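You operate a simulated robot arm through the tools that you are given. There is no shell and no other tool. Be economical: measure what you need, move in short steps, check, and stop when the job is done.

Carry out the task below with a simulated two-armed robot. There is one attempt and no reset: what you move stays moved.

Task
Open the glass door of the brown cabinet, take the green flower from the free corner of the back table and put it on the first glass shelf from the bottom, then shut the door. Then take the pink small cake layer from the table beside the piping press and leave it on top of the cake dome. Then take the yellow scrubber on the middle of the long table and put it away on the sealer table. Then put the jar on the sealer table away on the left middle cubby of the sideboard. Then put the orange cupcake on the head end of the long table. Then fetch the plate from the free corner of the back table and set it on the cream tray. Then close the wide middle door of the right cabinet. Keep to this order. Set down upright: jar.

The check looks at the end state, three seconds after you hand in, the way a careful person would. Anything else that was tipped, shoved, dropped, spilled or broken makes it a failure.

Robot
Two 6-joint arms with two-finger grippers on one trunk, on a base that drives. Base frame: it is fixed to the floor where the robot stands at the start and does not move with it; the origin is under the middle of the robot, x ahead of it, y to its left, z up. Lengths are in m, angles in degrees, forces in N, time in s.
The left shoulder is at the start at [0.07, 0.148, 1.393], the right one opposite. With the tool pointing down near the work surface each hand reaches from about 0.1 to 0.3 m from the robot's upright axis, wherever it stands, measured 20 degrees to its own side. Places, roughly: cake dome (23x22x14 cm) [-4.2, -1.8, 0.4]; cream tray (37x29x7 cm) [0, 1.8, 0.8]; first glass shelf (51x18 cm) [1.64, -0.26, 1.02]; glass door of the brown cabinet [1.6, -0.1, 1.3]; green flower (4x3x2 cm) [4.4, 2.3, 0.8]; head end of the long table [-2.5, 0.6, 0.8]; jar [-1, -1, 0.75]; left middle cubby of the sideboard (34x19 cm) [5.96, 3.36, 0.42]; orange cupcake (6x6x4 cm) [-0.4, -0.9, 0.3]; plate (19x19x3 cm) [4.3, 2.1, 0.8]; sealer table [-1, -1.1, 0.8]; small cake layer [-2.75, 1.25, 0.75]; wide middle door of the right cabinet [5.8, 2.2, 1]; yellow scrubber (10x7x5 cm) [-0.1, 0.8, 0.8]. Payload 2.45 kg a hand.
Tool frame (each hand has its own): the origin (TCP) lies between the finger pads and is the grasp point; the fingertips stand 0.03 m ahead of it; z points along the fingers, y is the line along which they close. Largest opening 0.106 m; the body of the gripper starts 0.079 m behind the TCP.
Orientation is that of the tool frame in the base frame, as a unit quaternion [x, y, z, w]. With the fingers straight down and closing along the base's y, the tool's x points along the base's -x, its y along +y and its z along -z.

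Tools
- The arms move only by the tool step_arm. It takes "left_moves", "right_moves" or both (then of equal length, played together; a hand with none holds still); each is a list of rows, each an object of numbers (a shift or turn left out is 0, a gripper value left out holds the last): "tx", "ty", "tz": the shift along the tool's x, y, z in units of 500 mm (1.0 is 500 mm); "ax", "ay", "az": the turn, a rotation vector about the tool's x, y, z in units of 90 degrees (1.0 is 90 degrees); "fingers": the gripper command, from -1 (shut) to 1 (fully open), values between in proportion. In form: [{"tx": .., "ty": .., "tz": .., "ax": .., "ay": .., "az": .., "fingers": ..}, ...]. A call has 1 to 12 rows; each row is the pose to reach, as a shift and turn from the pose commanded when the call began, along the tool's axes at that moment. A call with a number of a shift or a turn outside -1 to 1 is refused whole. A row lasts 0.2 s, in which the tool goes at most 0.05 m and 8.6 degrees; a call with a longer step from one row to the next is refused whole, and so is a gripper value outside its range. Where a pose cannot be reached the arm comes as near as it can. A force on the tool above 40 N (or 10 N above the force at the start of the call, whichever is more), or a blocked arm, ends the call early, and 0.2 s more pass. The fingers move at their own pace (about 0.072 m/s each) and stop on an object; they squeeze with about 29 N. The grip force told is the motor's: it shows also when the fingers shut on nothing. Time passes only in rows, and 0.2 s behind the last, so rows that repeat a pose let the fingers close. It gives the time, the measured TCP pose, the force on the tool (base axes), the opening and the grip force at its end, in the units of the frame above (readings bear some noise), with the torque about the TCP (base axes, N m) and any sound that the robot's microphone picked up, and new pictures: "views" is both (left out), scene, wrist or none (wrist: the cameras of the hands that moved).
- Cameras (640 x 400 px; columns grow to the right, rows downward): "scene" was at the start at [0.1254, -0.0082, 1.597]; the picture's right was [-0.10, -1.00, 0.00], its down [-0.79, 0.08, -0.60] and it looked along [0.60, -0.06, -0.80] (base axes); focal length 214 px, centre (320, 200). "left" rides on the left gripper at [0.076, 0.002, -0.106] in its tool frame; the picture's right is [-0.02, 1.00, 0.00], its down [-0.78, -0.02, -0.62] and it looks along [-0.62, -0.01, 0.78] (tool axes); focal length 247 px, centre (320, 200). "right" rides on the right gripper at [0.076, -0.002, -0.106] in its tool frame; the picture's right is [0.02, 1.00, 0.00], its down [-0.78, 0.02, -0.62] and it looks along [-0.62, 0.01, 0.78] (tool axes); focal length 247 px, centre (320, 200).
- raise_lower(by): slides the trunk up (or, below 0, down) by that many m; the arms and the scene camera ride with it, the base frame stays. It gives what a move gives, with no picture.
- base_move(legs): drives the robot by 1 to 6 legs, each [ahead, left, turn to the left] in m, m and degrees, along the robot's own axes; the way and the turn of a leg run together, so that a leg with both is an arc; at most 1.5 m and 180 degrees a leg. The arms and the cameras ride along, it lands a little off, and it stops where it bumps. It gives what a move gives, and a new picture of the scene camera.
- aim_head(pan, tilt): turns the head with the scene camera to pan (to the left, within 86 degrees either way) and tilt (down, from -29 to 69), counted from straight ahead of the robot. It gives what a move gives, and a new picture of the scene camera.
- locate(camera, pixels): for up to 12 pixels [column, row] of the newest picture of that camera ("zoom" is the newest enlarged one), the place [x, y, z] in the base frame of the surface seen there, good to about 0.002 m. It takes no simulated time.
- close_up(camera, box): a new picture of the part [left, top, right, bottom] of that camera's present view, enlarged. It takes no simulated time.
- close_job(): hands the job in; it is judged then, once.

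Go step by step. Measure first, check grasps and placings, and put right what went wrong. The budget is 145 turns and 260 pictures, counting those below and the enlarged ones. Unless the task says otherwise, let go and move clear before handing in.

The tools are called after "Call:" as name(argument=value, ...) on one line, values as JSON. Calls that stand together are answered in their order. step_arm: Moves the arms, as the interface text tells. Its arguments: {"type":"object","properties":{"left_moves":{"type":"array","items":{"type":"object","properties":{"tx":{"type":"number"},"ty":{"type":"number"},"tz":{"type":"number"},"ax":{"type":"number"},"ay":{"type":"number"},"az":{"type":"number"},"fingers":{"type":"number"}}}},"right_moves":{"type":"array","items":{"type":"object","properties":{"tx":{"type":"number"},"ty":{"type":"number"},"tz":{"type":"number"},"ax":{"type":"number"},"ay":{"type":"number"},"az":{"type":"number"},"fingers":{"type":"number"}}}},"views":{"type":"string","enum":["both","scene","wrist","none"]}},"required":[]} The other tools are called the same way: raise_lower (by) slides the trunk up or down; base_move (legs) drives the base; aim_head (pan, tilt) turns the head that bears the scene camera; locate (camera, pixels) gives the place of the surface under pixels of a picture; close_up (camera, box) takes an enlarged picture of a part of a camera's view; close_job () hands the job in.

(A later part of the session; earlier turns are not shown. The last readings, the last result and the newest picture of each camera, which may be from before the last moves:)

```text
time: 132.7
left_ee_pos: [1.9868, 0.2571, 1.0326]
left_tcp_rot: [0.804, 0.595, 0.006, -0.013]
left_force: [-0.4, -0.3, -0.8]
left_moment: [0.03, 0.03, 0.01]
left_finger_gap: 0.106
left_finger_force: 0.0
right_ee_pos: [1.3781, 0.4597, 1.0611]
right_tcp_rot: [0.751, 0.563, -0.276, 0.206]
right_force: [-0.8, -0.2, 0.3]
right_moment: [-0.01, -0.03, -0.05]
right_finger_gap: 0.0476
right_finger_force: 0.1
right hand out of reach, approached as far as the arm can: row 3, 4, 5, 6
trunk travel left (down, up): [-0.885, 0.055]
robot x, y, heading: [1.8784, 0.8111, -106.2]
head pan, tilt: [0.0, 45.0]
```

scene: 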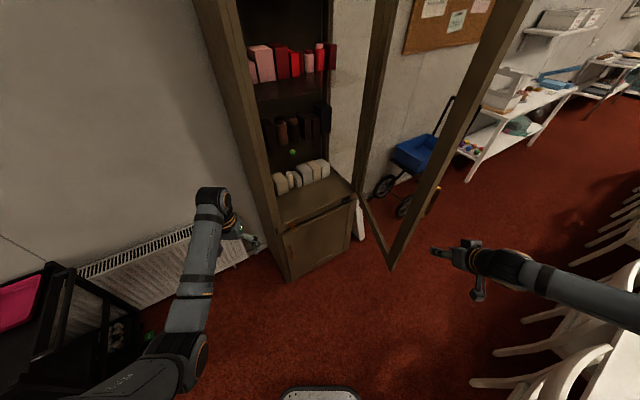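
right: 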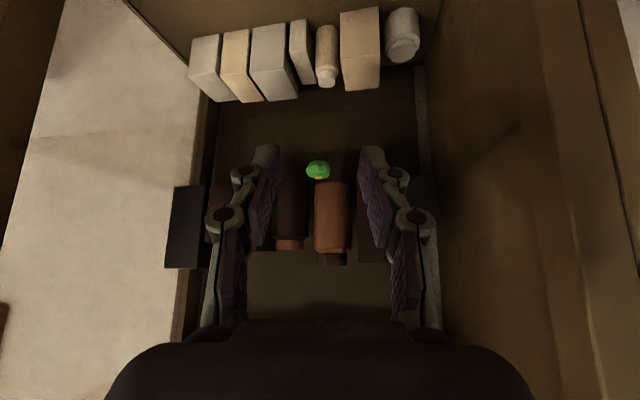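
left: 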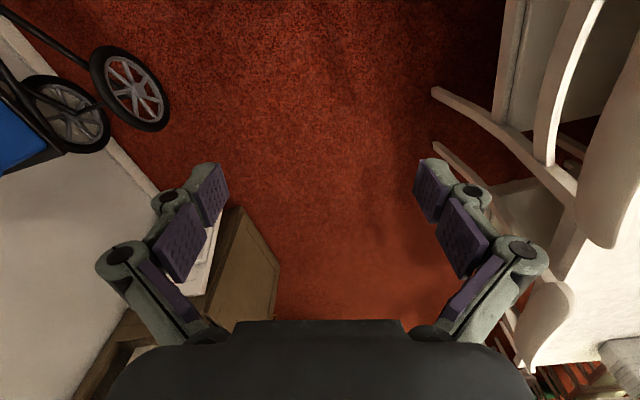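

Door edge at (1.40,0.33); my hand is at (1.38,0.46). I turn right 15° and advance so the hand lies outside the door.

Call:
base_move(legs=[[0, 0, -15], [0.25, 0, 0]])

```text
time: 135.4
left_ee_pos: [1.7102, 0.0325, 1.0342]
left_tcp_rot: [0.874, 0.486, 0.007, -0.012]
left_force: [0.5, -0.8, 0.7]
left_moment: [-0.02, 0.03, -0.01]
left_finger_gap: 0.106
left_finger_force: 0.0
right_ee_pos: [1.1757, 0.385, 1.0628]
right_tcp_rot: [0.817, 0.461, -0.302, 0.169]
right_force: [0.7, -0.1, 0.0]
right_moment: [0.0, 0.03, 0.03]
right_finger_gap: 0.0478
right_finger_force: 0.0
trunk travel left (down, up): [-0.885, 0.055]
robot x, y, heading: [1.7462, 0.5974, -120.8]
head pan, tilt: [0.0, 45.0]
```

scene: 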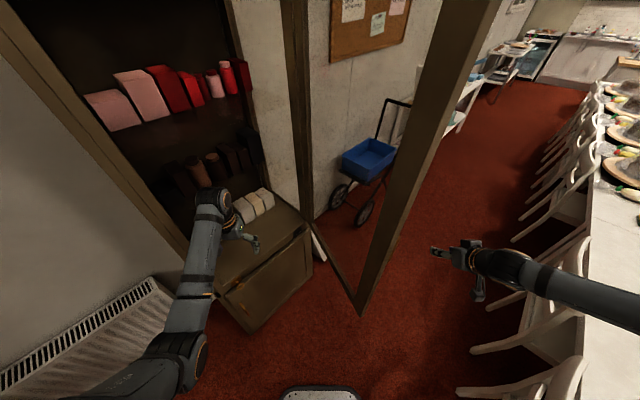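

The hand is now on the outer side. I turn left to sweep the door shut.

Call:
base_move(legs=[[0, 0, 20], [0, 0.1, 12]])

```text
time: 137.7
left_ee_pos: [2.1066, 0.0886, 1.0348]
left_tcp_rot: [0.707, 0.707, 0.005, -0.012]
left_force: [-0.8, 0.4, 0.9]
left_moment: [-0.04, -0.04, 0.0]
left_finger_gap: 0.1059
left_finger_force: 0.0
right_ee_pos: [1.4657, 0.1039, 1.0605]
right_tcp_rot: [0.66, 0.667, -0.242, 0.247]
right_force: [-0.1, -0.1, 0.5]
right_moment: [-0.07, -0.03, 0.04]
right_finger_gap: 0.0476
right_finger_force: 0.1
trunk travel left (down, up): [-0.885, 0.055]
robot x, y, heading: [1.8431, 0.5901, -89.2]
head pan, tilt: [0.0, 45.0]
```

scene: 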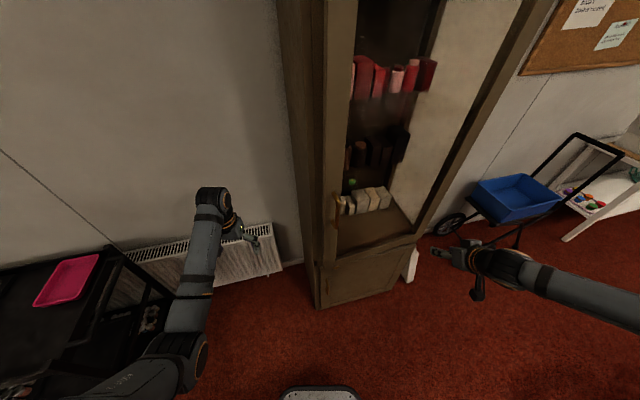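

The door has swung nearly or fully shut (handle at (337,210)). I measure the stile against the closed plane.

Call:
locate(camera="scene", pixels=[[337, 200], [335, 90], [330, 150], [328, 240], [420, 225], [540, 20], [322, 120]])

Call:
close_up(camera="scene", box=[270, 0, 470, 310])

```text
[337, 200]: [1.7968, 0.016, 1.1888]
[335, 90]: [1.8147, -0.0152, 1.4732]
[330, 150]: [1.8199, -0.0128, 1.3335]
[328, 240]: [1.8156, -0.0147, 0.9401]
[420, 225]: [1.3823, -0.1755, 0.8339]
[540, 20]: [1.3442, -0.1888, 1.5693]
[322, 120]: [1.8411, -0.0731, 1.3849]
```

```text
1.29 times, centred on (370, 155) of scene
```

zoom: 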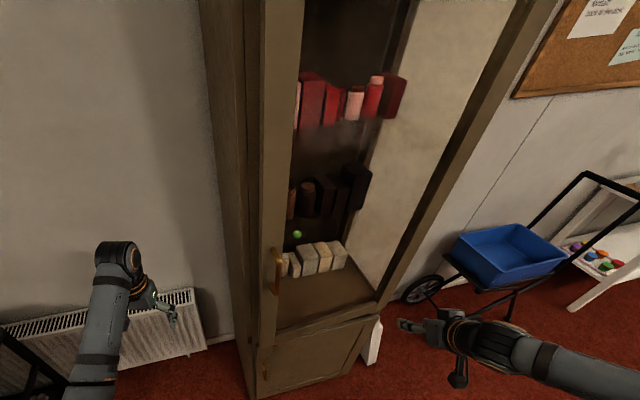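

The door stands about 4 cm short of closed at the stile. I shift left 0.31, close the fingers, lower a bit and push the stile with the fingertips.

Call:
base_move(legs=[[0, 0.31, 0]])

Call:
raise_lower(by=-0.06)

Call:
step_arm(right_moves=[{"fingers": -1}, {"fingers": -1}, {"tz": 0.04, "tx": -0.047}], views="both")

```text
time: 139.8
left_ee_pos: [2.4179, 0.0913, 1.0343]
left_tcp_rot: [0.708, 0.706, 0.005, -0.012]
left_force: [0.3, -0.2, -0.2]
left_moment: [-0.01, 0.02, 0.02]
left_finger_gap: 0.1059
left_finger_force: 0.0
right_ee_pos: [1.7784, 0.1086, 1.0606]
right_tcp_rot: [0.66, 0.667, -0.243, 0.246]
right_force: [-0.4, -0.1, 0.1]
right_moment: [0.01, -0.03, -0.01]
right_finger_gap: 0.0479
right_finger_force: 0.1
trunk travel left (down, up): [-0.885, 0.055]
robot x, y, heading: [2.151, 0.5907, -89.3]
head pan, tilt: [0.0, 45.0]
```

scene: 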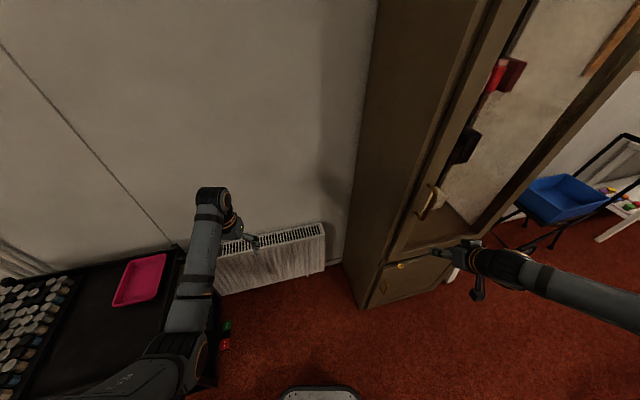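

```text
time: 140.8
left_ee_pos: [2.4199, 0.0916, 0.9741]
left_tcp_rot: [0.708, 0.707, 0.005, -0.013]
left_force: [-0.2, -0.3, 0.5]
left_moment: [-0.02, -0.02, 0.01]
left_finger_gap: 0.106
left_finger_force: 0.0
right_ee_pos: [1.7788, 0.1092, 1.0012]
right_tcp_rot: [0.66, 0.667, -0.243, 0.245]
right_force: [-0.2, 0.0, 1.2]
right_moment: [-0.01, -0.01, 0.02]
right_finger_gap: 0.0475
right_finger_force: 0.1
trunk travel left (down, up): [-0.825, 0.115]
robot x, y, heading: [2.1537, 0.5924, -88.9]
head pan, tilt: [0.0, 45.0]
```

```text
time: 141.6
left_ee_pos: [2.4194, 0.092, 0.9749]
left_tcp_rot: [0.708, 0.706, 0.005, -0.012]
left_force: [0.1, 0.2, -0.5]
left_moment: [-0.03, -0.01, -0.01]
left_finger_gap: 0.1061
left_finger_force: 0.1
right_ee_pos: [1.7774, 0.079, 1.0007]
right_tcp_rot: [0.661, 0.667, -0.244, 0.243]
right_force: [0.0, -0.4, 0.5]
right_moment: [0.0, 0.02, -0.02]
right_finger_gap: 0.0001
right_finger_force: 29.0
trunk travel left (down, up): [-0.825, 0.115]
robot x, y, heading: [2.1566, 0.59, -89.4]
head pan, tilt: [0.0, 45.0]
```

scene: 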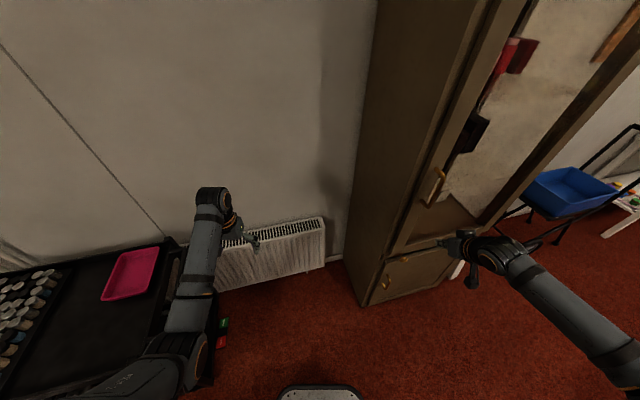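
right: 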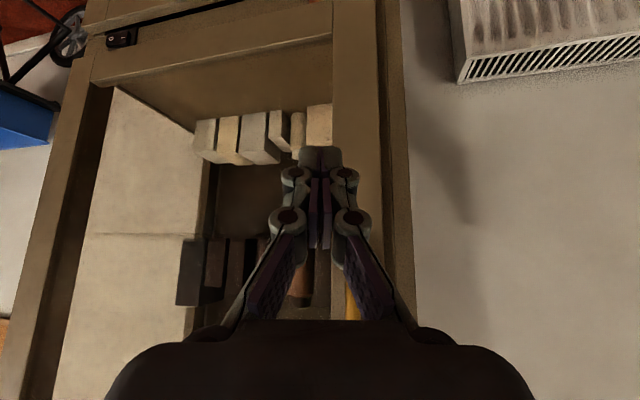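

The fingertips point at the stile's inner edge; I shift 3 cm left and push ahead.

Call:
step_arm(right_moves=[{"ty": 0.05}, {"ty": 0.05, "tz": 0.052, "tx": -0.061}, {"ty": 0.05, "tz": 0.078, "tx": -0.092}, {"ty": 0.05, "tz": 0.104, "tx": -0.122}, {"ty": 0.05, "tz": 0.124, "tx": -0.146}, {"ty": 0.05, "tz": 0.143, "tx": -0.168}, {"ty": 0.05, "tz": 0.156, "tx": -0.183}, {"ty": 0.05, "tz": 0.169, "tx": -0.199}, {"ty": 0.05, "tz": 0.182, "tx": -0.214}], views="both")

```text
time: 143.2
left_ee_pos: [2.4207, 0.0981, 0.9759]
left_tcp_rot: [0.709, 0.705, 0.001, -0.011]
left_force: [-0.2, -0.5, 0.3]
left_moment: [0.01, -0.01, 0.02]
left_finger_gap: 0.1062
left_finger_force: 0.0
right_ee_pos: [1.8039, -0.032, 1.0002]
right_tcp_rot: [0.663, 0.668, -0.238, 0.239]
right_force: [0.7, 24.1, 9.8]
right_moment: [-0.82, -0.26, 0.25]
right_finger_gap: 0.0001
right_finger_force: 28.8
trunk travel left (down, up): [-0.825, 0.115]
robot x, y, heading: [2.1537, 0.5908, -89.3]
head pan, tilt: [0.0, 45.0]
stopped in row 8 (right hand): the force on the tool passed its limit at 47 N (the readings are from after the stop); the commanded pose is now the measured one
```

scene: 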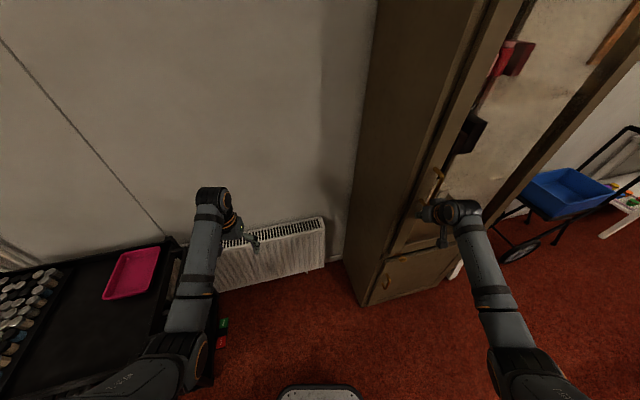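
right: 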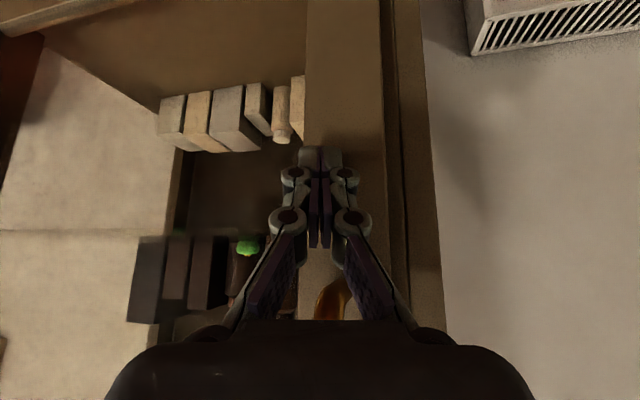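

Contact with 47 N at TCP y -0.032, about the closed plane. I check the stile position and withdraw the hand.

Call:
locate(camera="right", pixels=[[350, 100], [370, 130], [340, 60], [395, 120], [410, 120]])

Call:
step_arm(right_moves=[{"tz": -0.05, "tx": 0.058}, {"tz": -0.1, "tx": 0.117}, {"tz": -0.15, "tx": 0.176}], views="both")

```text
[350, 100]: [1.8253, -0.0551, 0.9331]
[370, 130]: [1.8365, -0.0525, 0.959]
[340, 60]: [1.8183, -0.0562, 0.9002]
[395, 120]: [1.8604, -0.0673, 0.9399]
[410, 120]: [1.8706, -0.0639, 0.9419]
```

```text
time: 144.1
left_ee_pos: [2.4186, 0.0932, 0.9735]
left_tcp_rot: [0.709, 0.705, 0.004, -0.012]
left_force: [0.2, -0.3, 0.5]
left_moment: [0.02, -0.01, 0.01]
left_finger_gap: 0.1059
left_finger_force: 0.1
right_ee_pos: [1.8023, 0.0787, 0.9994]
right_tcp_rot: [0.663, 0.669, -0.236, 0.24]
right_force: [-0.8, -0.1, 0.4]
right_moment: [-0.03, -0.01, 0.0]
right_finger_gap: 0.0002
right_finger_force: 28.3
trunk travel left (down, up): [-0.825, 0.115]
robot x, y, heading: [2.1522, 0.5903, -89.2]
head pan, tilt: [0.0, 45.0]
```

scene: 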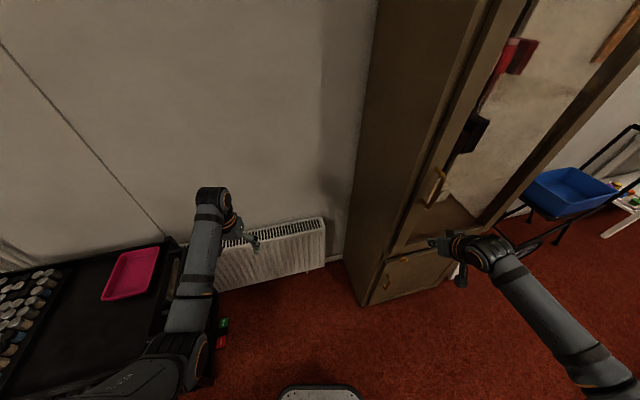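
right: 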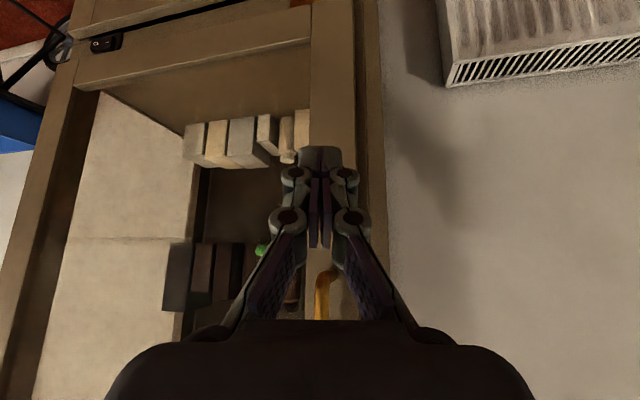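

The stile is at y -0.055, the original closed value: door shut, flower inside. Next I straighten the right hand down and drive back along the aisle toward the other end of the room.

Call:
step_arm(right_moves=[{"ay": 0.09, "ty": 0.05}, {"ay": 0.18, "ty": 0.1}, {"ay": 0.27, "ty": 0.15}, {"ay": 0.36, "ty": 0.2}, {"ay": 0.44, "ty": 0.2, "fingers": 1}], views="none")

Call:
raise_lower(by=0.06)

Call:
base_move(legs=[[0, 0, -91], [0.6, 0.2, 0], [0.9, 0.3, 0]])

Call:
aim_head(pan=0, tilt=25)

```text
time: 145.2
left_ee_pos: [2.4192, 0.091, 0.9728]
left_tcp_rot: [0.708, 0.706, 0.005, -0.012]
left_force: [-0.4, 0.3, 0.0]
left_moment: [0.01, 0.01, 0.02]
left_finger_gap: 0.106
left_finger_force: 0.0
right_ee_pos: [1.9, 0.0692, 0.9854]
right_tcp_rot: [0.703, 0.711, 0.002, -0.001]
right_force: [0.4, 0.5, -0.2]
right_moment: [0.04, -0.02, 0.0]
right_finger_gap: 0.0497
right_finger_force: 0.1
right hand out of reach, approached as far as the arm can: row 5
trunk travel left (down, up): [-0.825, 0.115]
robot x, y, heading: [2.1517, 0.5961, -89.4]
head pan, tilt: [0.0, 45.0]
```

```text
time: 146.2
left_ee_pos: [2.4197, 0.0922, 1.0333]
left_tcp_rot: [0.708, 0.706, 0.003, -0.013]
left_force: [-1.8, 0.9, -0.2]
left_moment: [0.03, -0.01, -0.01]
left_finger_gap: 0.1062
left_finger_force: 0.1
right_ee_pos: [1.9007, 0.0708, 1.0467]
right_tcp_rot: [0.703, 0.711, 0.001, 0.0]
right_force: [0.4, 0.3, 0.3]
right_moment: [-0.02, 0.01, 0.01]
right_finger_gap: 0.1061
right_finger_force: 0.0
trunk travel left (down, up): [-0.885, 0.055]
robot x, y, heading: [2.1536, 0.5879, -89.4]
head pan, tilt: [0.0, 45.0]
```

```text
time: 158.2
left_ee_pos: [0.1504, -0.2, 1.0334]
left_tcp_rot: [1.0, -0.002, 0.012, -0.006]
left_force: [-0.9, 0.0, -1.1]
left_moment: [0.05, -0.03, 0.0]
left_finger_gap: 0.106
left_finger_force: 0.1
right_ee_pos: [0.1293, 0.3202, 1.0463]
right_tcp_rot: [1.0, 0.005, 0.0, 0.001]
right_force: [-0.7, -0.1, 0.5]
right_moment: [0.0, 0.0, -0.03]
right_finger_gap: 0.1062
right_finger_force: 0.1
trunk travel left (down, up): [-0.885, 0.055]
robot x, y, heading: [0.6485, 0.0698, -179.2]
head pan, tilt: [0.0, 45.0]
```

scene: 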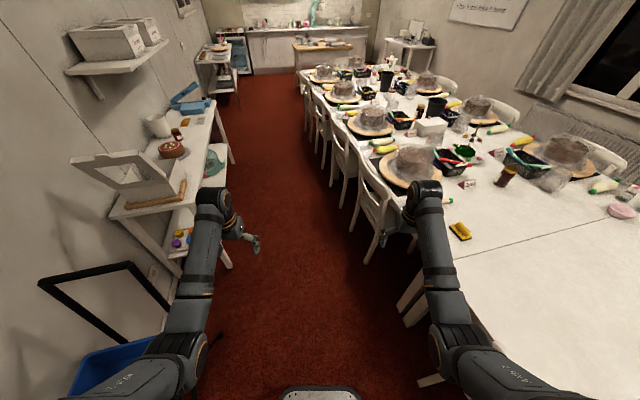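

```text
time: 159.0
left_ee_pos: [0.1501, -0.1982, 1.0326]
left_tcp_rot: [1.0, -0.003, 0.012, -0.006]
left_force: [-1.0, -0.6, 0.4]
left_moment: [0.01, 0.01, 0.0]
left_finger_gap: 0.106
left_finger_force: 0.0
right_ee_pos: [0.1277, 0.3194, 1.0434]
right_tcp_rot: [1.0, 0.006, 0.001, 0.0]
right_force: [-0.2, 0.6, 0.3]
right_moment: [-0.02, -0.02, 0.0]
right_finger_gap: 0.1062
right_finger_force: 0.0
trunk travel left (down, up): [-0.885, 0.055]
robot x, y, heading: [0.6461, 0.0647, -179.2]
head pan, tilt: [0.0, 25.0]
```

scene: 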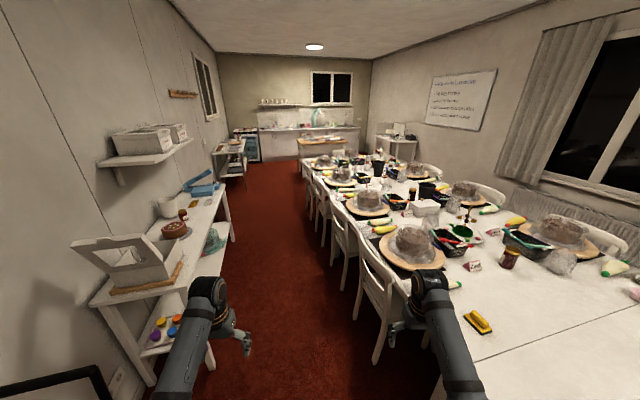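

The aisle to the far end is clear; scrubber at (477,320). I locate aisle edges and far targets.

Call:
locate(camera="scene", pixels=[[375, 360], [345, 285], [320, 225], [303, 190], [235, 240], [210, 370], [244, 180], [345, 155], [400, 137], [225, 150], [300, 160], [477, 320]])

Call:
close_up(camera="scene", box=[190, 90, 450, 250])

```text
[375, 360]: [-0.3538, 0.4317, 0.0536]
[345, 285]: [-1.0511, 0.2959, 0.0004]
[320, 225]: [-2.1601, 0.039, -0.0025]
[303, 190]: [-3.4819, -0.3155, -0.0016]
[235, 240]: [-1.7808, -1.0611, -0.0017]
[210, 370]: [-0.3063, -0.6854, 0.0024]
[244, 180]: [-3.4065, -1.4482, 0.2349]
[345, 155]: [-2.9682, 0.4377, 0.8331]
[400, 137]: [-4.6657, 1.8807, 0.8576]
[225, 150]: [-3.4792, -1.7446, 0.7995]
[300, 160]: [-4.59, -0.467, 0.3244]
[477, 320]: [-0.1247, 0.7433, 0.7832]
```

```text
2.46 times, centred on (320, 170) of scene
```

zoom: 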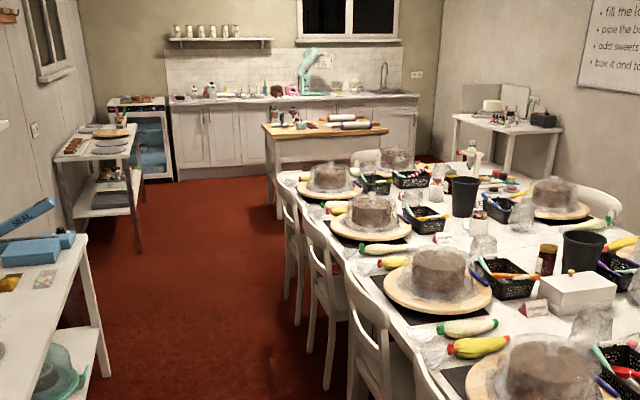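

The aisle runs at heading about -164°. I turn to it and drive 1.4 m, then look right for the cake layer and piping press.

Call:
base_move(legs=[[0, 0, 15], [1.4, -0.05, 0], [0.9, 0, 0]])

Call:
aim_head(pan=-60, tilt=25)

```text
time: 171.1
left_ee_pos: [-1.9806, -0.8486, 1.0336]
left_tcp_rot: [0.992, 0.122, 0.011, -0.008]
left_force: [-0.2, -0.3, -0.7]
left_moment: [0.02, 0.03, 0.02]
left_finger_gap: 0.1058
left_finger_force: 0.1
right_ee_pos: [-2.1291, -0.3517, 1.0454]
right_tcp_rot: [0.992, 0.129, 0.0, 0.001]
right_force: [0.7, 0.5, 0.2]
right_moment: [0.02, 0.0, -0.02]
right_finger_gap: 0.1058
right_finger_force: 0.1
trunk travel left (down, up): [-0.885, 0.055]
robot x, y, heading: [-1.5627, -0.4699, -164.9]
head pan, tilt: [0.0, 25.0]
```

scene: 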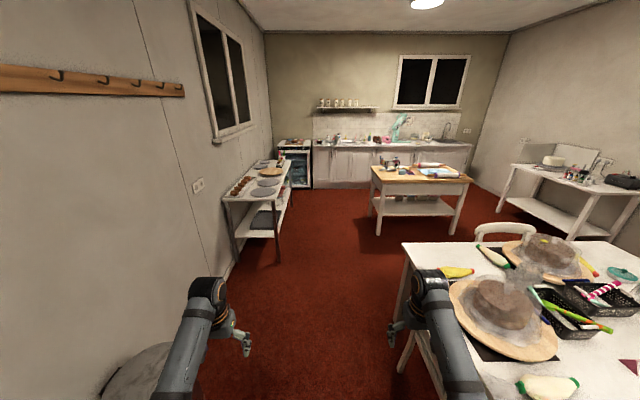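

```text
time: 172.4
left_ee_pos: [-1.9808, -0.8496, 1.0335]
left_tcp_rot: [0.992, 0.121, 0.012, -0.008]
left_force: [0.3, -0.4, 1.2]
left_moment: [0.01, -0.01, 0.0]
left_finger_gap: 0.106
left_finger_force: 0.0
right_ee_pos: [-2.1301, -0.3518, 1.0461]
right_tcp_rot: [0.992, 0.129, 0.001, 0.0]
right_force: [-0.1, -0.4, 0.1]
right_moment: [-0.01, -0.01, -0.03]
right_finger_gap: 0.1058
right_finger_force: 0.1
trunk travel left (down, up): [-0.885, 0.055]
robot x, y, heading: [-1.5638, -0.4672, -165.0]
head pan, tilt: [-60.0, 25.0]
```

scene: 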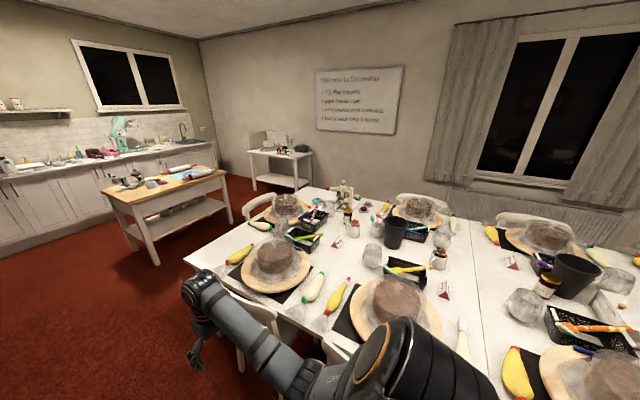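

I zoom on the side table and the table's far end to find the pink layer.

Call:
close_up(camera="scene", box=[230, 120, 470, 270])

Call:
locate(camera="scene", pixels=[[280, 150], [345, 205], [325, 195], [250, 215], [185, 262], [415, 205], [286, 205], [225, 175], [155, 262], [310, 188], [100, 195]])

```text
2.67 times, centred on (350, 195) of scene
```

zoom: 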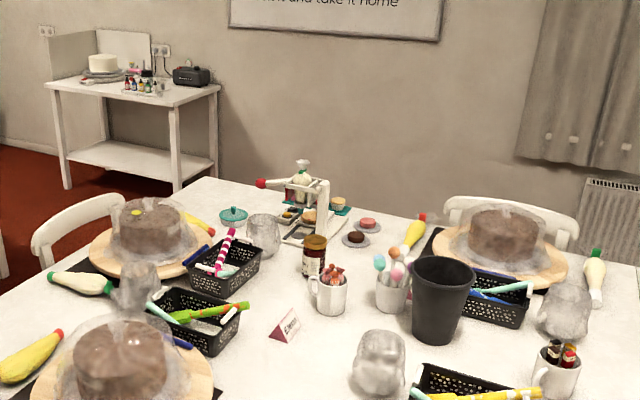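

```text
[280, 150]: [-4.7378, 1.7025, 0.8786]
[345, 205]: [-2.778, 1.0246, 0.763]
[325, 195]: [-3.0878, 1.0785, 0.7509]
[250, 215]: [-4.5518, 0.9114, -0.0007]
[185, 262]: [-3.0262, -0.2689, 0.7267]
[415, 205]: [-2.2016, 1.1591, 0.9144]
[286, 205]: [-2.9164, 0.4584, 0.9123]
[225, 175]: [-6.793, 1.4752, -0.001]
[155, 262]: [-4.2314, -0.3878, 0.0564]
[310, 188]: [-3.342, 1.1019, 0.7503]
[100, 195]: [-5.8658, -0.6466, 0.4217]
```

The pink layer sits on the long table near the press (zoom (368,225)), close to the far/window side. I drive past the table's head end and turn right to look round it.

Call:
base_move(legs=[[1.1, 0, 0], [1.05, 0, 0], [0, 0, -90]])

Call:
aim_head(pan=-10, tilt=35)

```text
time: 186.9
left_ee_pos: [-3.9977, -0.6114, 1.0337]
left_tcp_rot: [0.785, -0.619, 0.014, 0.002]
left_force: [-0.2, -0.4, 0.1]
left_moment: [0.01, 0.0, 0.01]
left_finger_gap: 0.1061
left_finger_force: 0.1
right_ee_pos: [-3.4993, -0.4651, 1.0448]
right_tcp_rot: [0.79, -0.614, 0.001, 0.001]
right_force: [-0.2, -0.7, 0.7]
right_moment: [0.05, -0.02, 0.02]
right_finger_gap: 0.1061
right_finger_force: 0.0
trunk travel left (down, up): [-0.885, 0.055]
robot x, y, heading: [-3.6205, -1.0338, 104.3]
head pan, tilt: [-60.0, 25.0]
```

scene: 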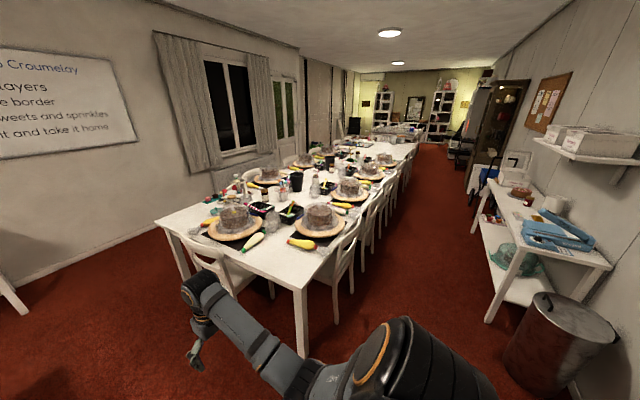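

```text
time: 188.1
left_ee_pos: [-3.9973, -0.6115, 1.0342]
left_tcp_rot: [0.786, -0.619, 0.013, 0.002]
left_force: [-0.1, -0.1, 0.0]
left_moment: [0.01, 0.0, 0.0]
left_finger_gap: 0.1058
left_finger_force: 0.0
right_ee_pos: [-3.4983, -0.467, 1.0459]
right_tcp_rot: [0.79, -0.613, 0.0, 0.001]
right_force: [-1.4, -0.3, 0.6]
right_moment: [-0.01, 0.04, -0.03]
right_finger_gap: 0.1058
right_finger_force: 0.0
trunk travel left (down, up): [-0.885, 0.055]
robot x, y, heading: [-3.6202, -1.0315, 104.5]
head pan, tilt: [-10.0, 35.0]
```

scene: 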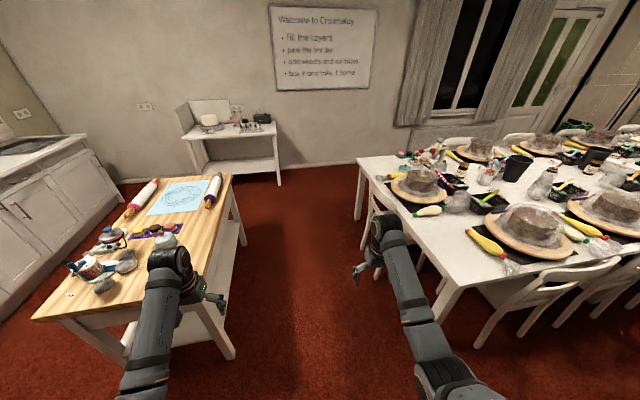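

Gap between island (235,355) and table corner (440,330). I measure them and the far side.

Call:
locate(camera="scene", pixels=[[232, 180], [212, 300], [237, 355], [435, 325], [358, 165], [357, 218], [430, 155], [280, 180], [375, 175], [168, 240], [400, 270]])

Call:
close_up(camera="scene", box=[350, 120, 530, 240])

```text
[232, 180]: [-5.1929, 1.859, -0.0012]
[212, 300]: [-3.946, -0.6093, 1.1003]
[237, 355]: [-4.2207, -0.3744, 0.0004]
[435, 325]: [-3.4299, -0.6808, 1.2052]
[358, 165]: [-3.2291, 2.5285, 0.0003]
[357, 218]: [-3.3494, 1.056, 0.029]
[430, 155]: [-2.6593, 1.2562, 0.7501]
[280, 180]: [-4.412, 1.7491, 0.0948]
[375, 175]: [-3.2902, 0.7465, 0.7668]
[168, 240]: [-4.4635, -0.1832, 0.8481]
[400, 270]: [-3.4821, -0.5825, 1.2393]
```

```text
3.33 times, centred on (440, 180) of scene
```

zoom: 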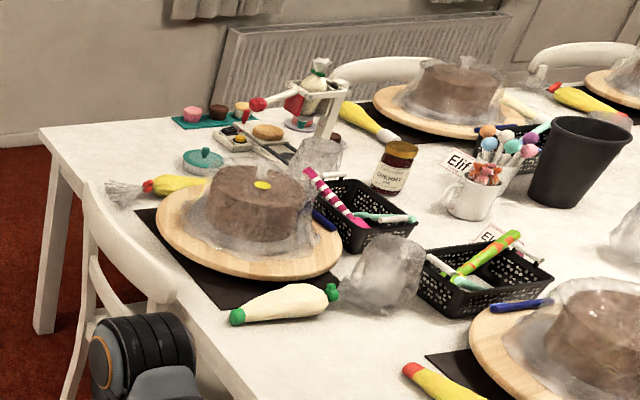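

Several small pinks appear near the press: one on the green mat (192,112) and one on a saucer (300,122). I locate them.

Call:
locate(camera="zoom", pixels=[[192, 113], [219, 113], [242, 108], [301, 123], [265, 131], [270, 104], [320, 95], [45, 128], [340, 75], [260, 20], [90, 185]])

Call:
close_up(camera="scene", box=[390, 130, 470, 180])

```text
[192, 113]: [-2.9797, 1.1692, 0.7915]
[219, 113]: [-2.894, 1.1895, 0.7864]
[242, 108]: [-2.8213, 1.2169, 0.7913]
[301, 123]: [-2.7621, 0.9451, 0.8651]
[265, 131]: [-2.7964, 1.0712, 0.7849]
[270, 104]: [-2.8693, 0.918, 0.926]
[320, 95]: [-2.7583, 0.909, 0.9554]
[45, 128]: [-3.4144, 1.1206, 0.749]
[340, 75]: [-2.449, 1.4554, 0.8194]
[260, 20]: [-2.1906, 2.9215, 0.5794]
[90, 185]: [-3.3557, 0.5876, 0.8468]
```

```text
8.00 times, centred on (430, 155) of scene
```

zoom: 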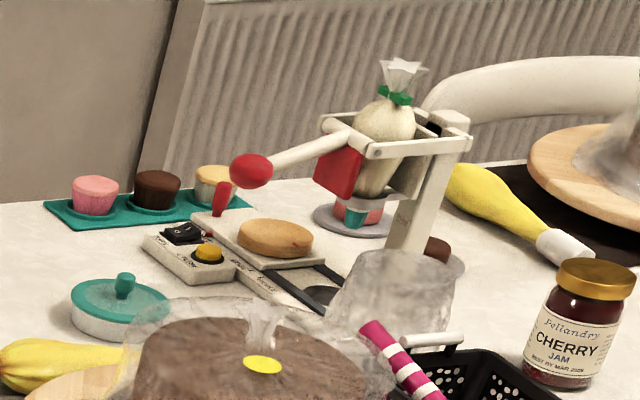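

The pink layer stands on a saucer behind the press nozzle, near the window-side edge. I drive round the head end to the window side.

Call:
base_move(legs=[[1.0, 0, 0], [0.8, 0, 0], [0.7, -0.45, 0]])

Call:
aim_head(pan=-75, tilt=35)

```text
time: 201.1
left_ee_pos: [-4.2333, 1.8981, 1.0335]
left_tcp_rot: [0.791, -0.612, 0.014, 0.003]
left_force: [1.1, -0.8, -0.4]
left_moment: [0.02, 0.03, 0.01]
left_finger_gap: 0.1061
left_finger_force: 0.0
right_ee_pos: [-3.7378, 2.0512, 1.0466]
right_tcp_rot: [0.795, -0.607, 0.0, 0.001]
right_force: [-0.2, -0.1, -0.5]
right_moment: [0.01, -0.01, 0.01]
right_finger_gap: 0.1061
right_finger_force: 0.1
trunk travel left (down, up): [-0.885, 0.055]
robot x, y, heading: [-3.8463, 1.4837, 105.7]
head pan, tilt: [-10.0, 35.0]
```

scene: 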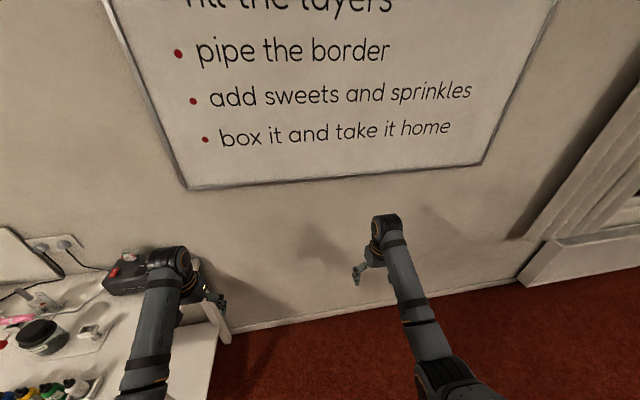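

```text
time: 202.4
left_ee_pos: [-4.234, 1.8976, 1.0327]
left_tcp_rot: [0.79, -0.613, 0.014, 0.003]
left_force: [0.3, -0.4, 0.1]
left_moment: [0.04, 0.01, 0.02]
left_finger_gap: 0.1056
left_finger_force: 0.1
right_ee_pos: [-3.7366, 2.0517, 1.0459]
right_tcp_rot: [0.795, -0.607, 0.0, 0.001]
right_force: [0.1, -0.5, 0.3]
right_moment: [0.0, 0.01, 0.0]
right_finger_gap: 0.106
right_finger_force: 0.1
trunk travel left (down, up): [-0.885, 0.055]
robot x, y, heading: [-3.851, 1.4833, 105.3]
head pan, tilt: [-75.0, 35.0]
```

scene: 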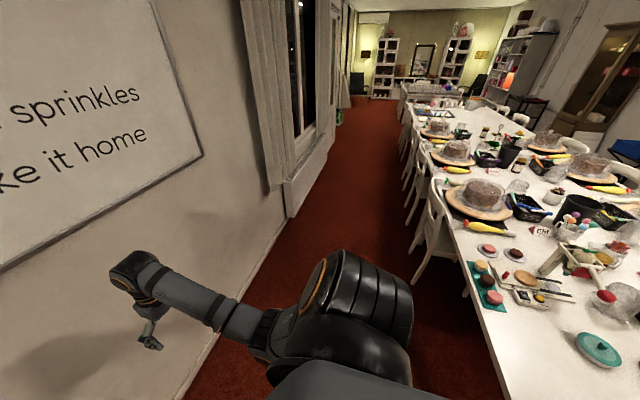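

The saucer with pink layer is at (487,250). I locate it, the wall and chair limits.

Call:
locate(camera="scene", pixels=[[487, 247], [515, 251], [461, 258], [205, 355], [290, 215], [412, 280], [440, 180], [470, 285], [600, 345], [606, 295], [487, 256]])

Call:
close_up(camera="scene", box=[420, 180, 640, 360])

```text
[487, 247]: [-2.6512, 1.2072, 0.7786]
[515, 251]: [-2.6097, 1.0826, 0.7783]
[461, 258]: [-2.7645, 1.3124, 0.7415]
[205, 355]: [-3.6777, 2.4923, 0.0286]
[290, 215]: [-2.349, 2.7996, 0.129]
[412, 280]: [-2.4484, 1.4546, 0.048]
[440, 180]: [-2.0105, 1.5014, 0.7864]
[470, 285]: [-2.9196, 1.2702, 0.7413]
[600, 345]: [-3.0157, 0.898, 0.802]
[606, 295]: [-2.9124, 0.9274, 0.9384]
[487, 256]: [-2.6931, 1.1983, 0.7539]
```

```text
2.22 times, centred on (530, 270) of scene
```

zoom: 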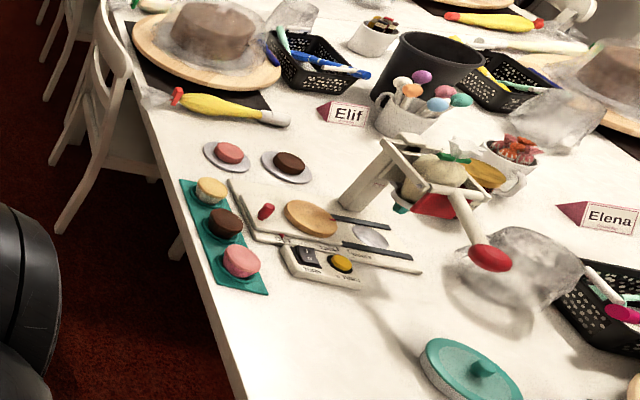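

The layer is at (-2.651,1.207), top z≈0.778. I strafe right, turn round to face the table, so the left hand comes above it.

Call:
base_move(legs=[[0.1, -0.83, 0], [0, 0, 90], [0, 0, 90]])

Call:
aim_head(pan=10, tilt=50)

```text
time: 214.5
left_ee_pos: [-2.7067, 1.3619, 1.0334]
left_tcp_rot: [0.629, 0.778, 0.003, -0.013]
left_force: [0.2, -0.6, -0.1]
left_moment: [0.0, -0.01, -0.01]
left_finger_gap: 0.1059
left_finger_force: 0.1
right_ee_pos: [-3.2085, 1.2287, 1.0455]
right_tcp_rot: [0.623, 0.782, 0.001, 0.0]
right_force: [-0.7, -0.2, -0.6]
right_moment: [0.04, 0.01, -0.03]
right_finger_gap: 0.106
right_finger_force: 0.1
trunk travel left (down, up): [-0.885, 0.055]
robot x, y, heading: [-3.0753, 1.7908, -77.2]
head pan, tilt: [-75.0, 35.0]
```

scene: 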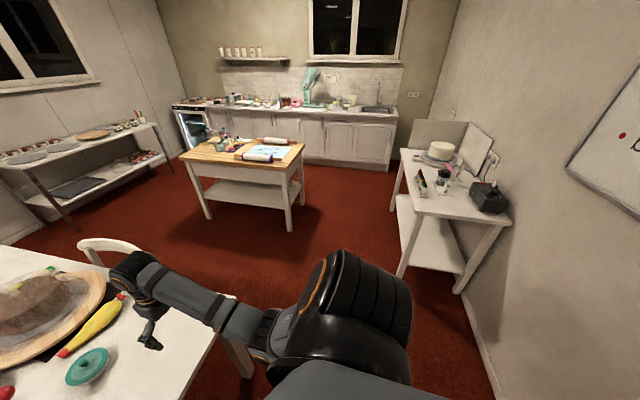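

```text
time: 216.1
left_ee_pos: [-2.7071, 1.3607, 1.0324]
left_tcp_rot: [0.628, 0.778, 0.003, -0.013]
left_force: [0.3, 0.1, 0.4]
left_moment: [0.01, 0.0, 0.01]
left_finger_gap: 0.1061
left_finger_force: 0.0
right_ee_pos: [-3.2094, 1.2292, 1.0445]
right_tcp_rot: [0.623, 0.782, 0.001, -0.001]
right_force: [-0.2, -0.8, -0.3]
right_moment: [-0.02, 0.01, 0.01]
right_finger_gap: 0.1059
right_finger_force: 0.2
trunk travel left (down, up): [-0.885, 0.055]
robot x, y, heading: [-3.0758, 1.7917, -77.0]
head pan, tilt: [10.0, 50.0]
```

scene: 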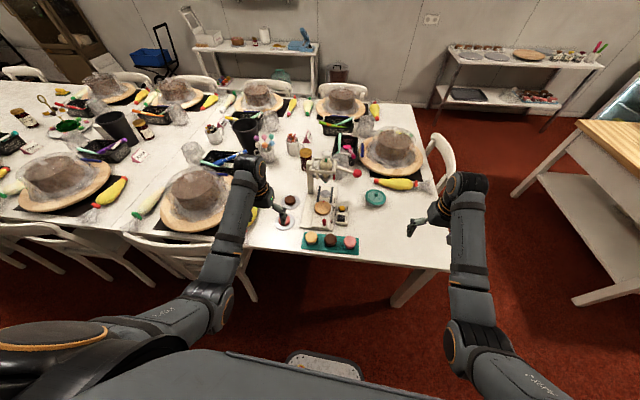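

The left hand is 0.16 m short. I drive 0.1 forward and look with the left camera.

Call:
base_move(legs=[[0.1, 0.02, 0]])

Call:
step_arm(left_moves=[{"tx": -0.06}, {"tx": -0.12, "fingers": 0.3}], views="wrist")

```text
time: 217.2
left_ee_pos: [-2.6674, 1.2715, 1.0338]
left_tcp_rot: [0.628, 0.778, 0.002, -0.013]
left_force: [-0.2, 0.4, 0.1]
left_moment: [0.01, 0.01, -0.01]
left_finger_gap: 0.1059
left_finger_force: 0.0
right_ee_pos: [-3.1685, 1.1393, 1.0459]
right_tcp_rot: [0.623, 0.782, 0.0, 0.001]
right_force: [0.2, -0.3, 0.7]
right_moment: [-0.01, -0.01, -0.01]
right_finger_gap: 0.1061
right_finger_force: 0.0
trunk travel left (down, up): [-0.885, 0.055]
robot x, y, heading: [-3.034, 1.7013, -76.9]
head pan, tilt: [10.0, 50.0]
```

scene: 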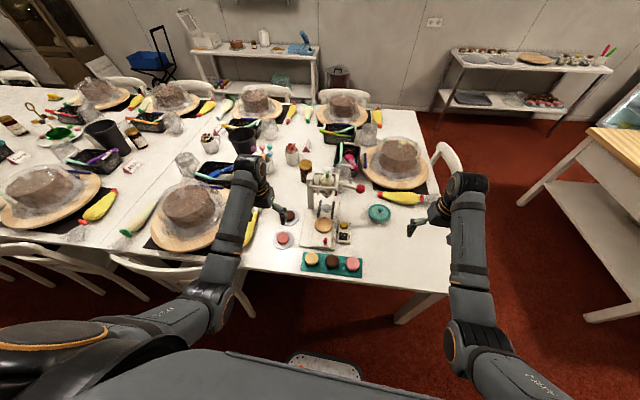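

```text
time: 217.8
left_ee_pos: [-2.6514, 1.211, 1.0305]
left_tcp_rot: [0.628, 0.778, 0.003, -0.014]
left_force: [-0.7, 0.3, 0.4]
left_moment: [-0.01, 0.0, 0.01]
left_finger_gap: 0.069
left_finger_force: 0.1
right_ee_pos: [-3.1668, 1.1364, 1.0454]
right_tcp_rot: [0.623, 0.782, 0.002, -0.001]
right_force: [0.0, -0.9, -0.5]
right_moment: [0.01, 0.02, 0.0]
right_finger_gap: 0.1059
right_finger_force: 0.0
trunk travel left (down, up): [-0.885, 0.055]
robot x, y, heading: [-3.0314, 1.7021, -77.3]
head pan, tilt: [10.0, 50.0]
```

left: 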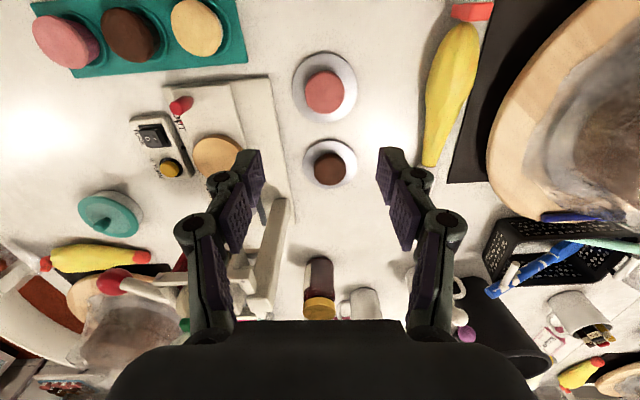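

The pink layer is at (324,92) in the left picture, on a saucer. I locate it and the saucer rim.

Call:
locate(camera="left", pixels=[[324, 92], [306, 92], [342, 92], [324, 74], [324, 112], [296, 88], [354, 88], [330, 167], [435, 90], [275, 90]])

Call:
close_up(camera="left", box=[260, 40, 400, 200])

```text
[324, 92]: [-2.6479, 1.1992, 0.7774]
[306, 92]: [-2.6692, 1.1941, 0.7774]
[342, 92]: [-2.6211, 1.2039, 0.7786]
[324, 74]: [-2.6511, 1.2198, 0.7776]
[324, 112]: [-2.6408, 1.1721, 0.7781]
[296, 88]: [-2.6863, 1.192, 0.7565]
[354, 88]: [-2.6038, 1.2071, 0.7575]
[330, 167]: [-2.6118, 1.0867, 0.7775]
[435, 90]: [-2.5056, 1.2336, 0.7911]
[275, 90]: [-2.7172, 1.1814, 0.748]
```

```text
2.50 times, centred on (330, 120) of left
```

zoom: 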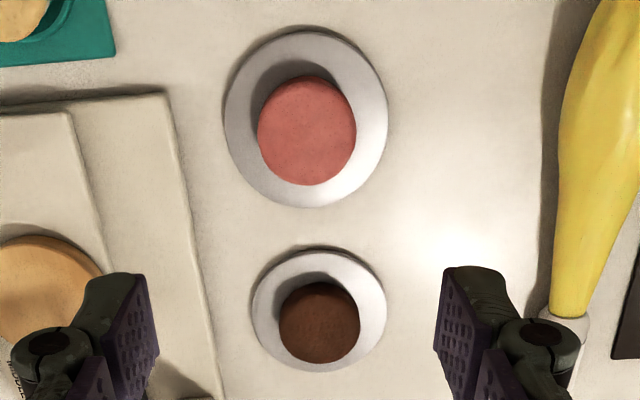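

Layer centre (-2.6455,1.198), saucer rim z 0.757, layer top 0.778. I align and lower the trunk 0.2, then check.

Call:
step_arm(left_moves=[{"tx": -0.028, "ty": 0.006}], views="none")

Call:
raise_lower(by=-0.2)

Call:
step_arm(left_moves=[{"tz": 0}], views="both")

```text
time: 218.2
left_ee_pos: [-2.6451, 1.1982, 1.0313]
left_tcp_rot: [0.628, 0.778, 0.003, -0.014]
left_force: [-0.1, 0.3, -0.3]
left_moment: [0.02, 0.0, -0.01]
left_finger_gap: 0.0687
left_finger_force: 0.1
right_ee_pos: [-3.1665, 1.1384, 1.0454]
right_tcp_rot: [0.623, 0.782, 0.001, 0.0]
right_force: [0.9, 0.2, -0.5]
right_moment: [0.02, -0.01, 0.01]
right_finger_gap: 0.1062
right_finger_force: 0.0
trunk travel left (down, up): [-0.885, 0.055]
robot x, y, heading: [-3.032, 1.7006, -77.0]
head pan, tilt: [10.0, 50.0]
```

```text
time: 220.4
left_ee_pos: [-2.6458, 1.1986, 0.8321]
left_tcp_rot: [0.628, 0.778, 0.003, -0.014]
left_force: [0.0, 0.3, -0.1]
left_moment: [0.03, 0.02, 0.0]
left_finger_gap: 0.0693
left_finger_force: 0.1
right_ee_pos: [-3.1668, 1.1385, 0.8454]
right_tcp_rot: [0.623, 0.782, 0.001, 0.0]
right_force: [-0.1, -0.1, 0.5]
right_moment: [-0.01, 0.02, 0.02]
right_finger_gap: 0.106
right_finger_force: 0.0
trunk travel left (down, up): [-0.685, 0.255]
robot x, y, heading: [-3.0322, 1.7018, -77.1]
head pan, tilt: [10.0, 50.0]
```

```text
time: 220.8
left_ee_pos: [-2.6454, 1.1996, 0.8319]
left_tcp_rot: [0.628, 0.778, 0.003, -0.013]
left_force: [-0.1, 0.2, 0.6]
left_moment: [-0.01, 0.0, 0.01]
left_finger_gap: 0.069
left_finger_force: 0.1
right_ee_pos: [-3.1677, 1.1369, 0.8454]
right_tcp_rot: [0.623, 0.782, 0.001, 0.0]
right_force: [0.0, 0.0, 1.3]
right_moment: [0.03, 0.0, -0.03]
right_finger_gap: 0.1062
right_finger_force: 0.0
trunk travel left (down, up): [-0.685, 0.255]
robot x, y, heading: [-3.032, 1.7049, -76.8]
head pan, tilt: [10.0, 50.0]
```

scene: 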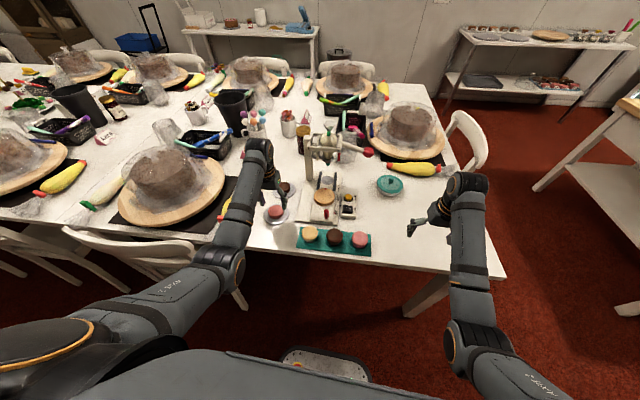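
left: 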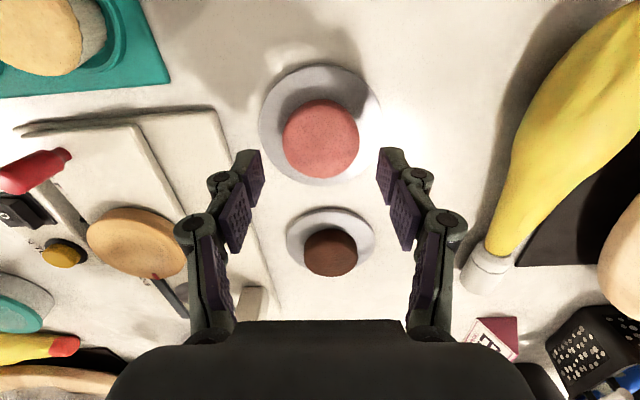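

Aligned. I go down 0.039, close and lift slightly.

Call:
step_arm(left_moves=[{"tz": 0.04}, {"tz": 0.078}, {"tz": 0.078, "fingers": -1}, {"tz": 0.078, "fingers": -1}, {"tz": 0.078, "fingers": -1}, {"tz": 0.06, "fingers": -1}, {"tz": 0.02, "fingers": -1}, {"tz": -0.04, "fingers": -1}], views="wrist")

```text
time: 222.6
left_ee_pos: [-2.6452, 1.1985, 0.8521]
left_tcp_rot: [0.629, 0.778, 0.004, -0.014]
left_force: [0.6, 1.0, 0.1]
left_moment: [0.01, 0.0, 0.01]
left_finger_gap: 0.0539
left_finger_force: 29.0
right_ee_pos: [-3.1665, 1.1378, 0.844]
right_tcp_rot: [0.623, 0.782, 0.001, 0.0]
right_force: [-0.5, -0.2, 0.2]
right_moment: [0.02, 0.01, 0.04]
right_finger_gap: 0.1062
right_finger_force: 0.0
trunk travel left (down, up): [-0.685, 0.255]
robot x, y, heading: [-3.0324, 1.6974, -76.9]
head pan, tilt: [10.0, 50.0]
```

left: 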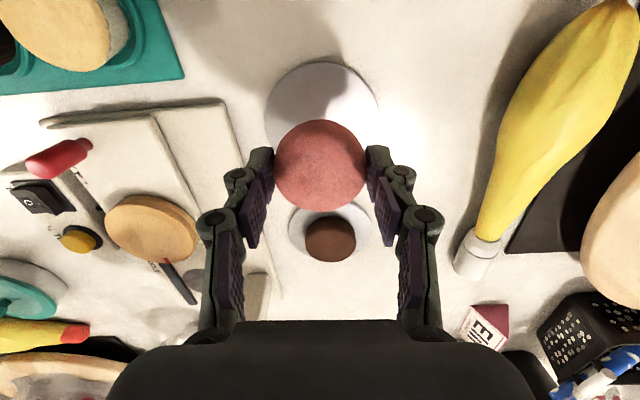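

The pink layer is held, the saucer stayed. I raise the trunk and look for the cake dome on the wall rack (upper right of the scene picture).

Call:
raise_lower(by=0.2)

Call:
aim_head(pan=-25, tilt=25)

Call:
close_up(camera="scene", box=[200, 100, 400, 225])

```text
time: 224.8
left_ee_pos: [-2.6453, 1.1995, 1.0519]
left_tcp_rot: [0.628, 0.778, 0.003, -0.013]
left_force: [-0.4, 0.5, -1.2]
left_moment: [0.02, 0.0, 0.03]
left_finger_gap: 0.0541
left_finger_force: 28.6
right_ee_pos: [-3.1677, 1.1377, 1.0461]
right_tcp_rot: [0.623, 0.782, 0.002, 0.0]
right_force: [-0.7, 0.1, -0.2]
right_moment: [0.02, 0.02, 0.02]
right_finger_gap: 0.1062
right_finger_force: 0.1
trunk travel left (down, up): [-0.885, 0.055]
robot x, y, heading: [-3.0297, 1.6998, -77.1]
head pan, tilt: [10.0, 50.0]
```

```text
time: 225.8
left_ee_pos: [-2.6461, 1.1991, 1.051]
left_tcp_rot: [0.628, 0.778, 0.004, -0.014]
left_force: [0.3, -0.4, -0.6]
left_moment: [0.0, 0.01, 0.01]
left_finger_gap: 0.0542
left_finger_force: 29.1
right_ee_pos: [-3.1669, 1.1387, 1.0448]
right_tcp_rot: [0.623, 0.782, 0.0, 0.0]
right_force: [-0.1, -0.2, 0.3]
right_moment: [0.02, -0.01, 0.0]
right_finger_gap: 0.1058
right_finger_force: 0.0
trunk travel left (down, up): [-0.885, 0.055]
robot x, y, heading: [-3.0324, 1.7005, -77.0]
head pan, tilt: [-25.0, 25.0]
```

scene: 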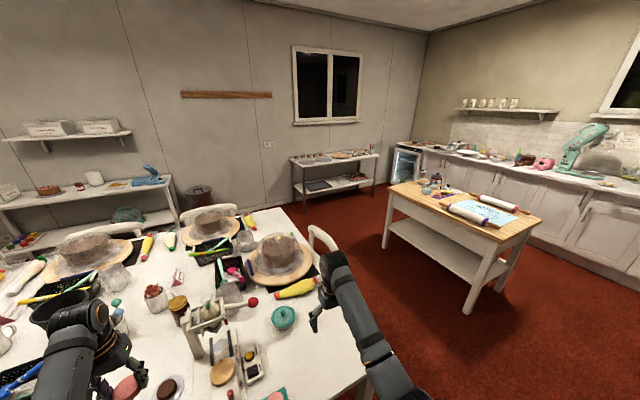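

```text
3.20 times, centred on (300, 162) of scene
```

zoom: 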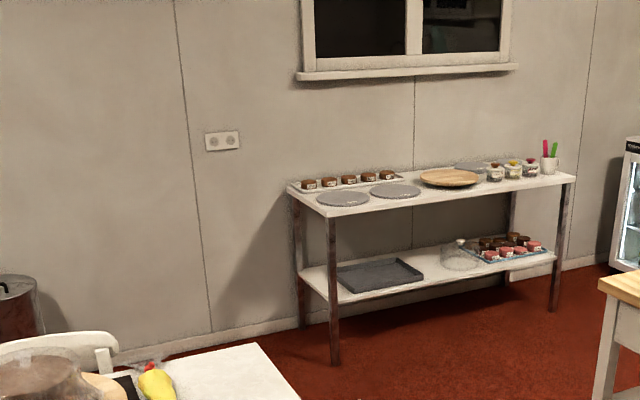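

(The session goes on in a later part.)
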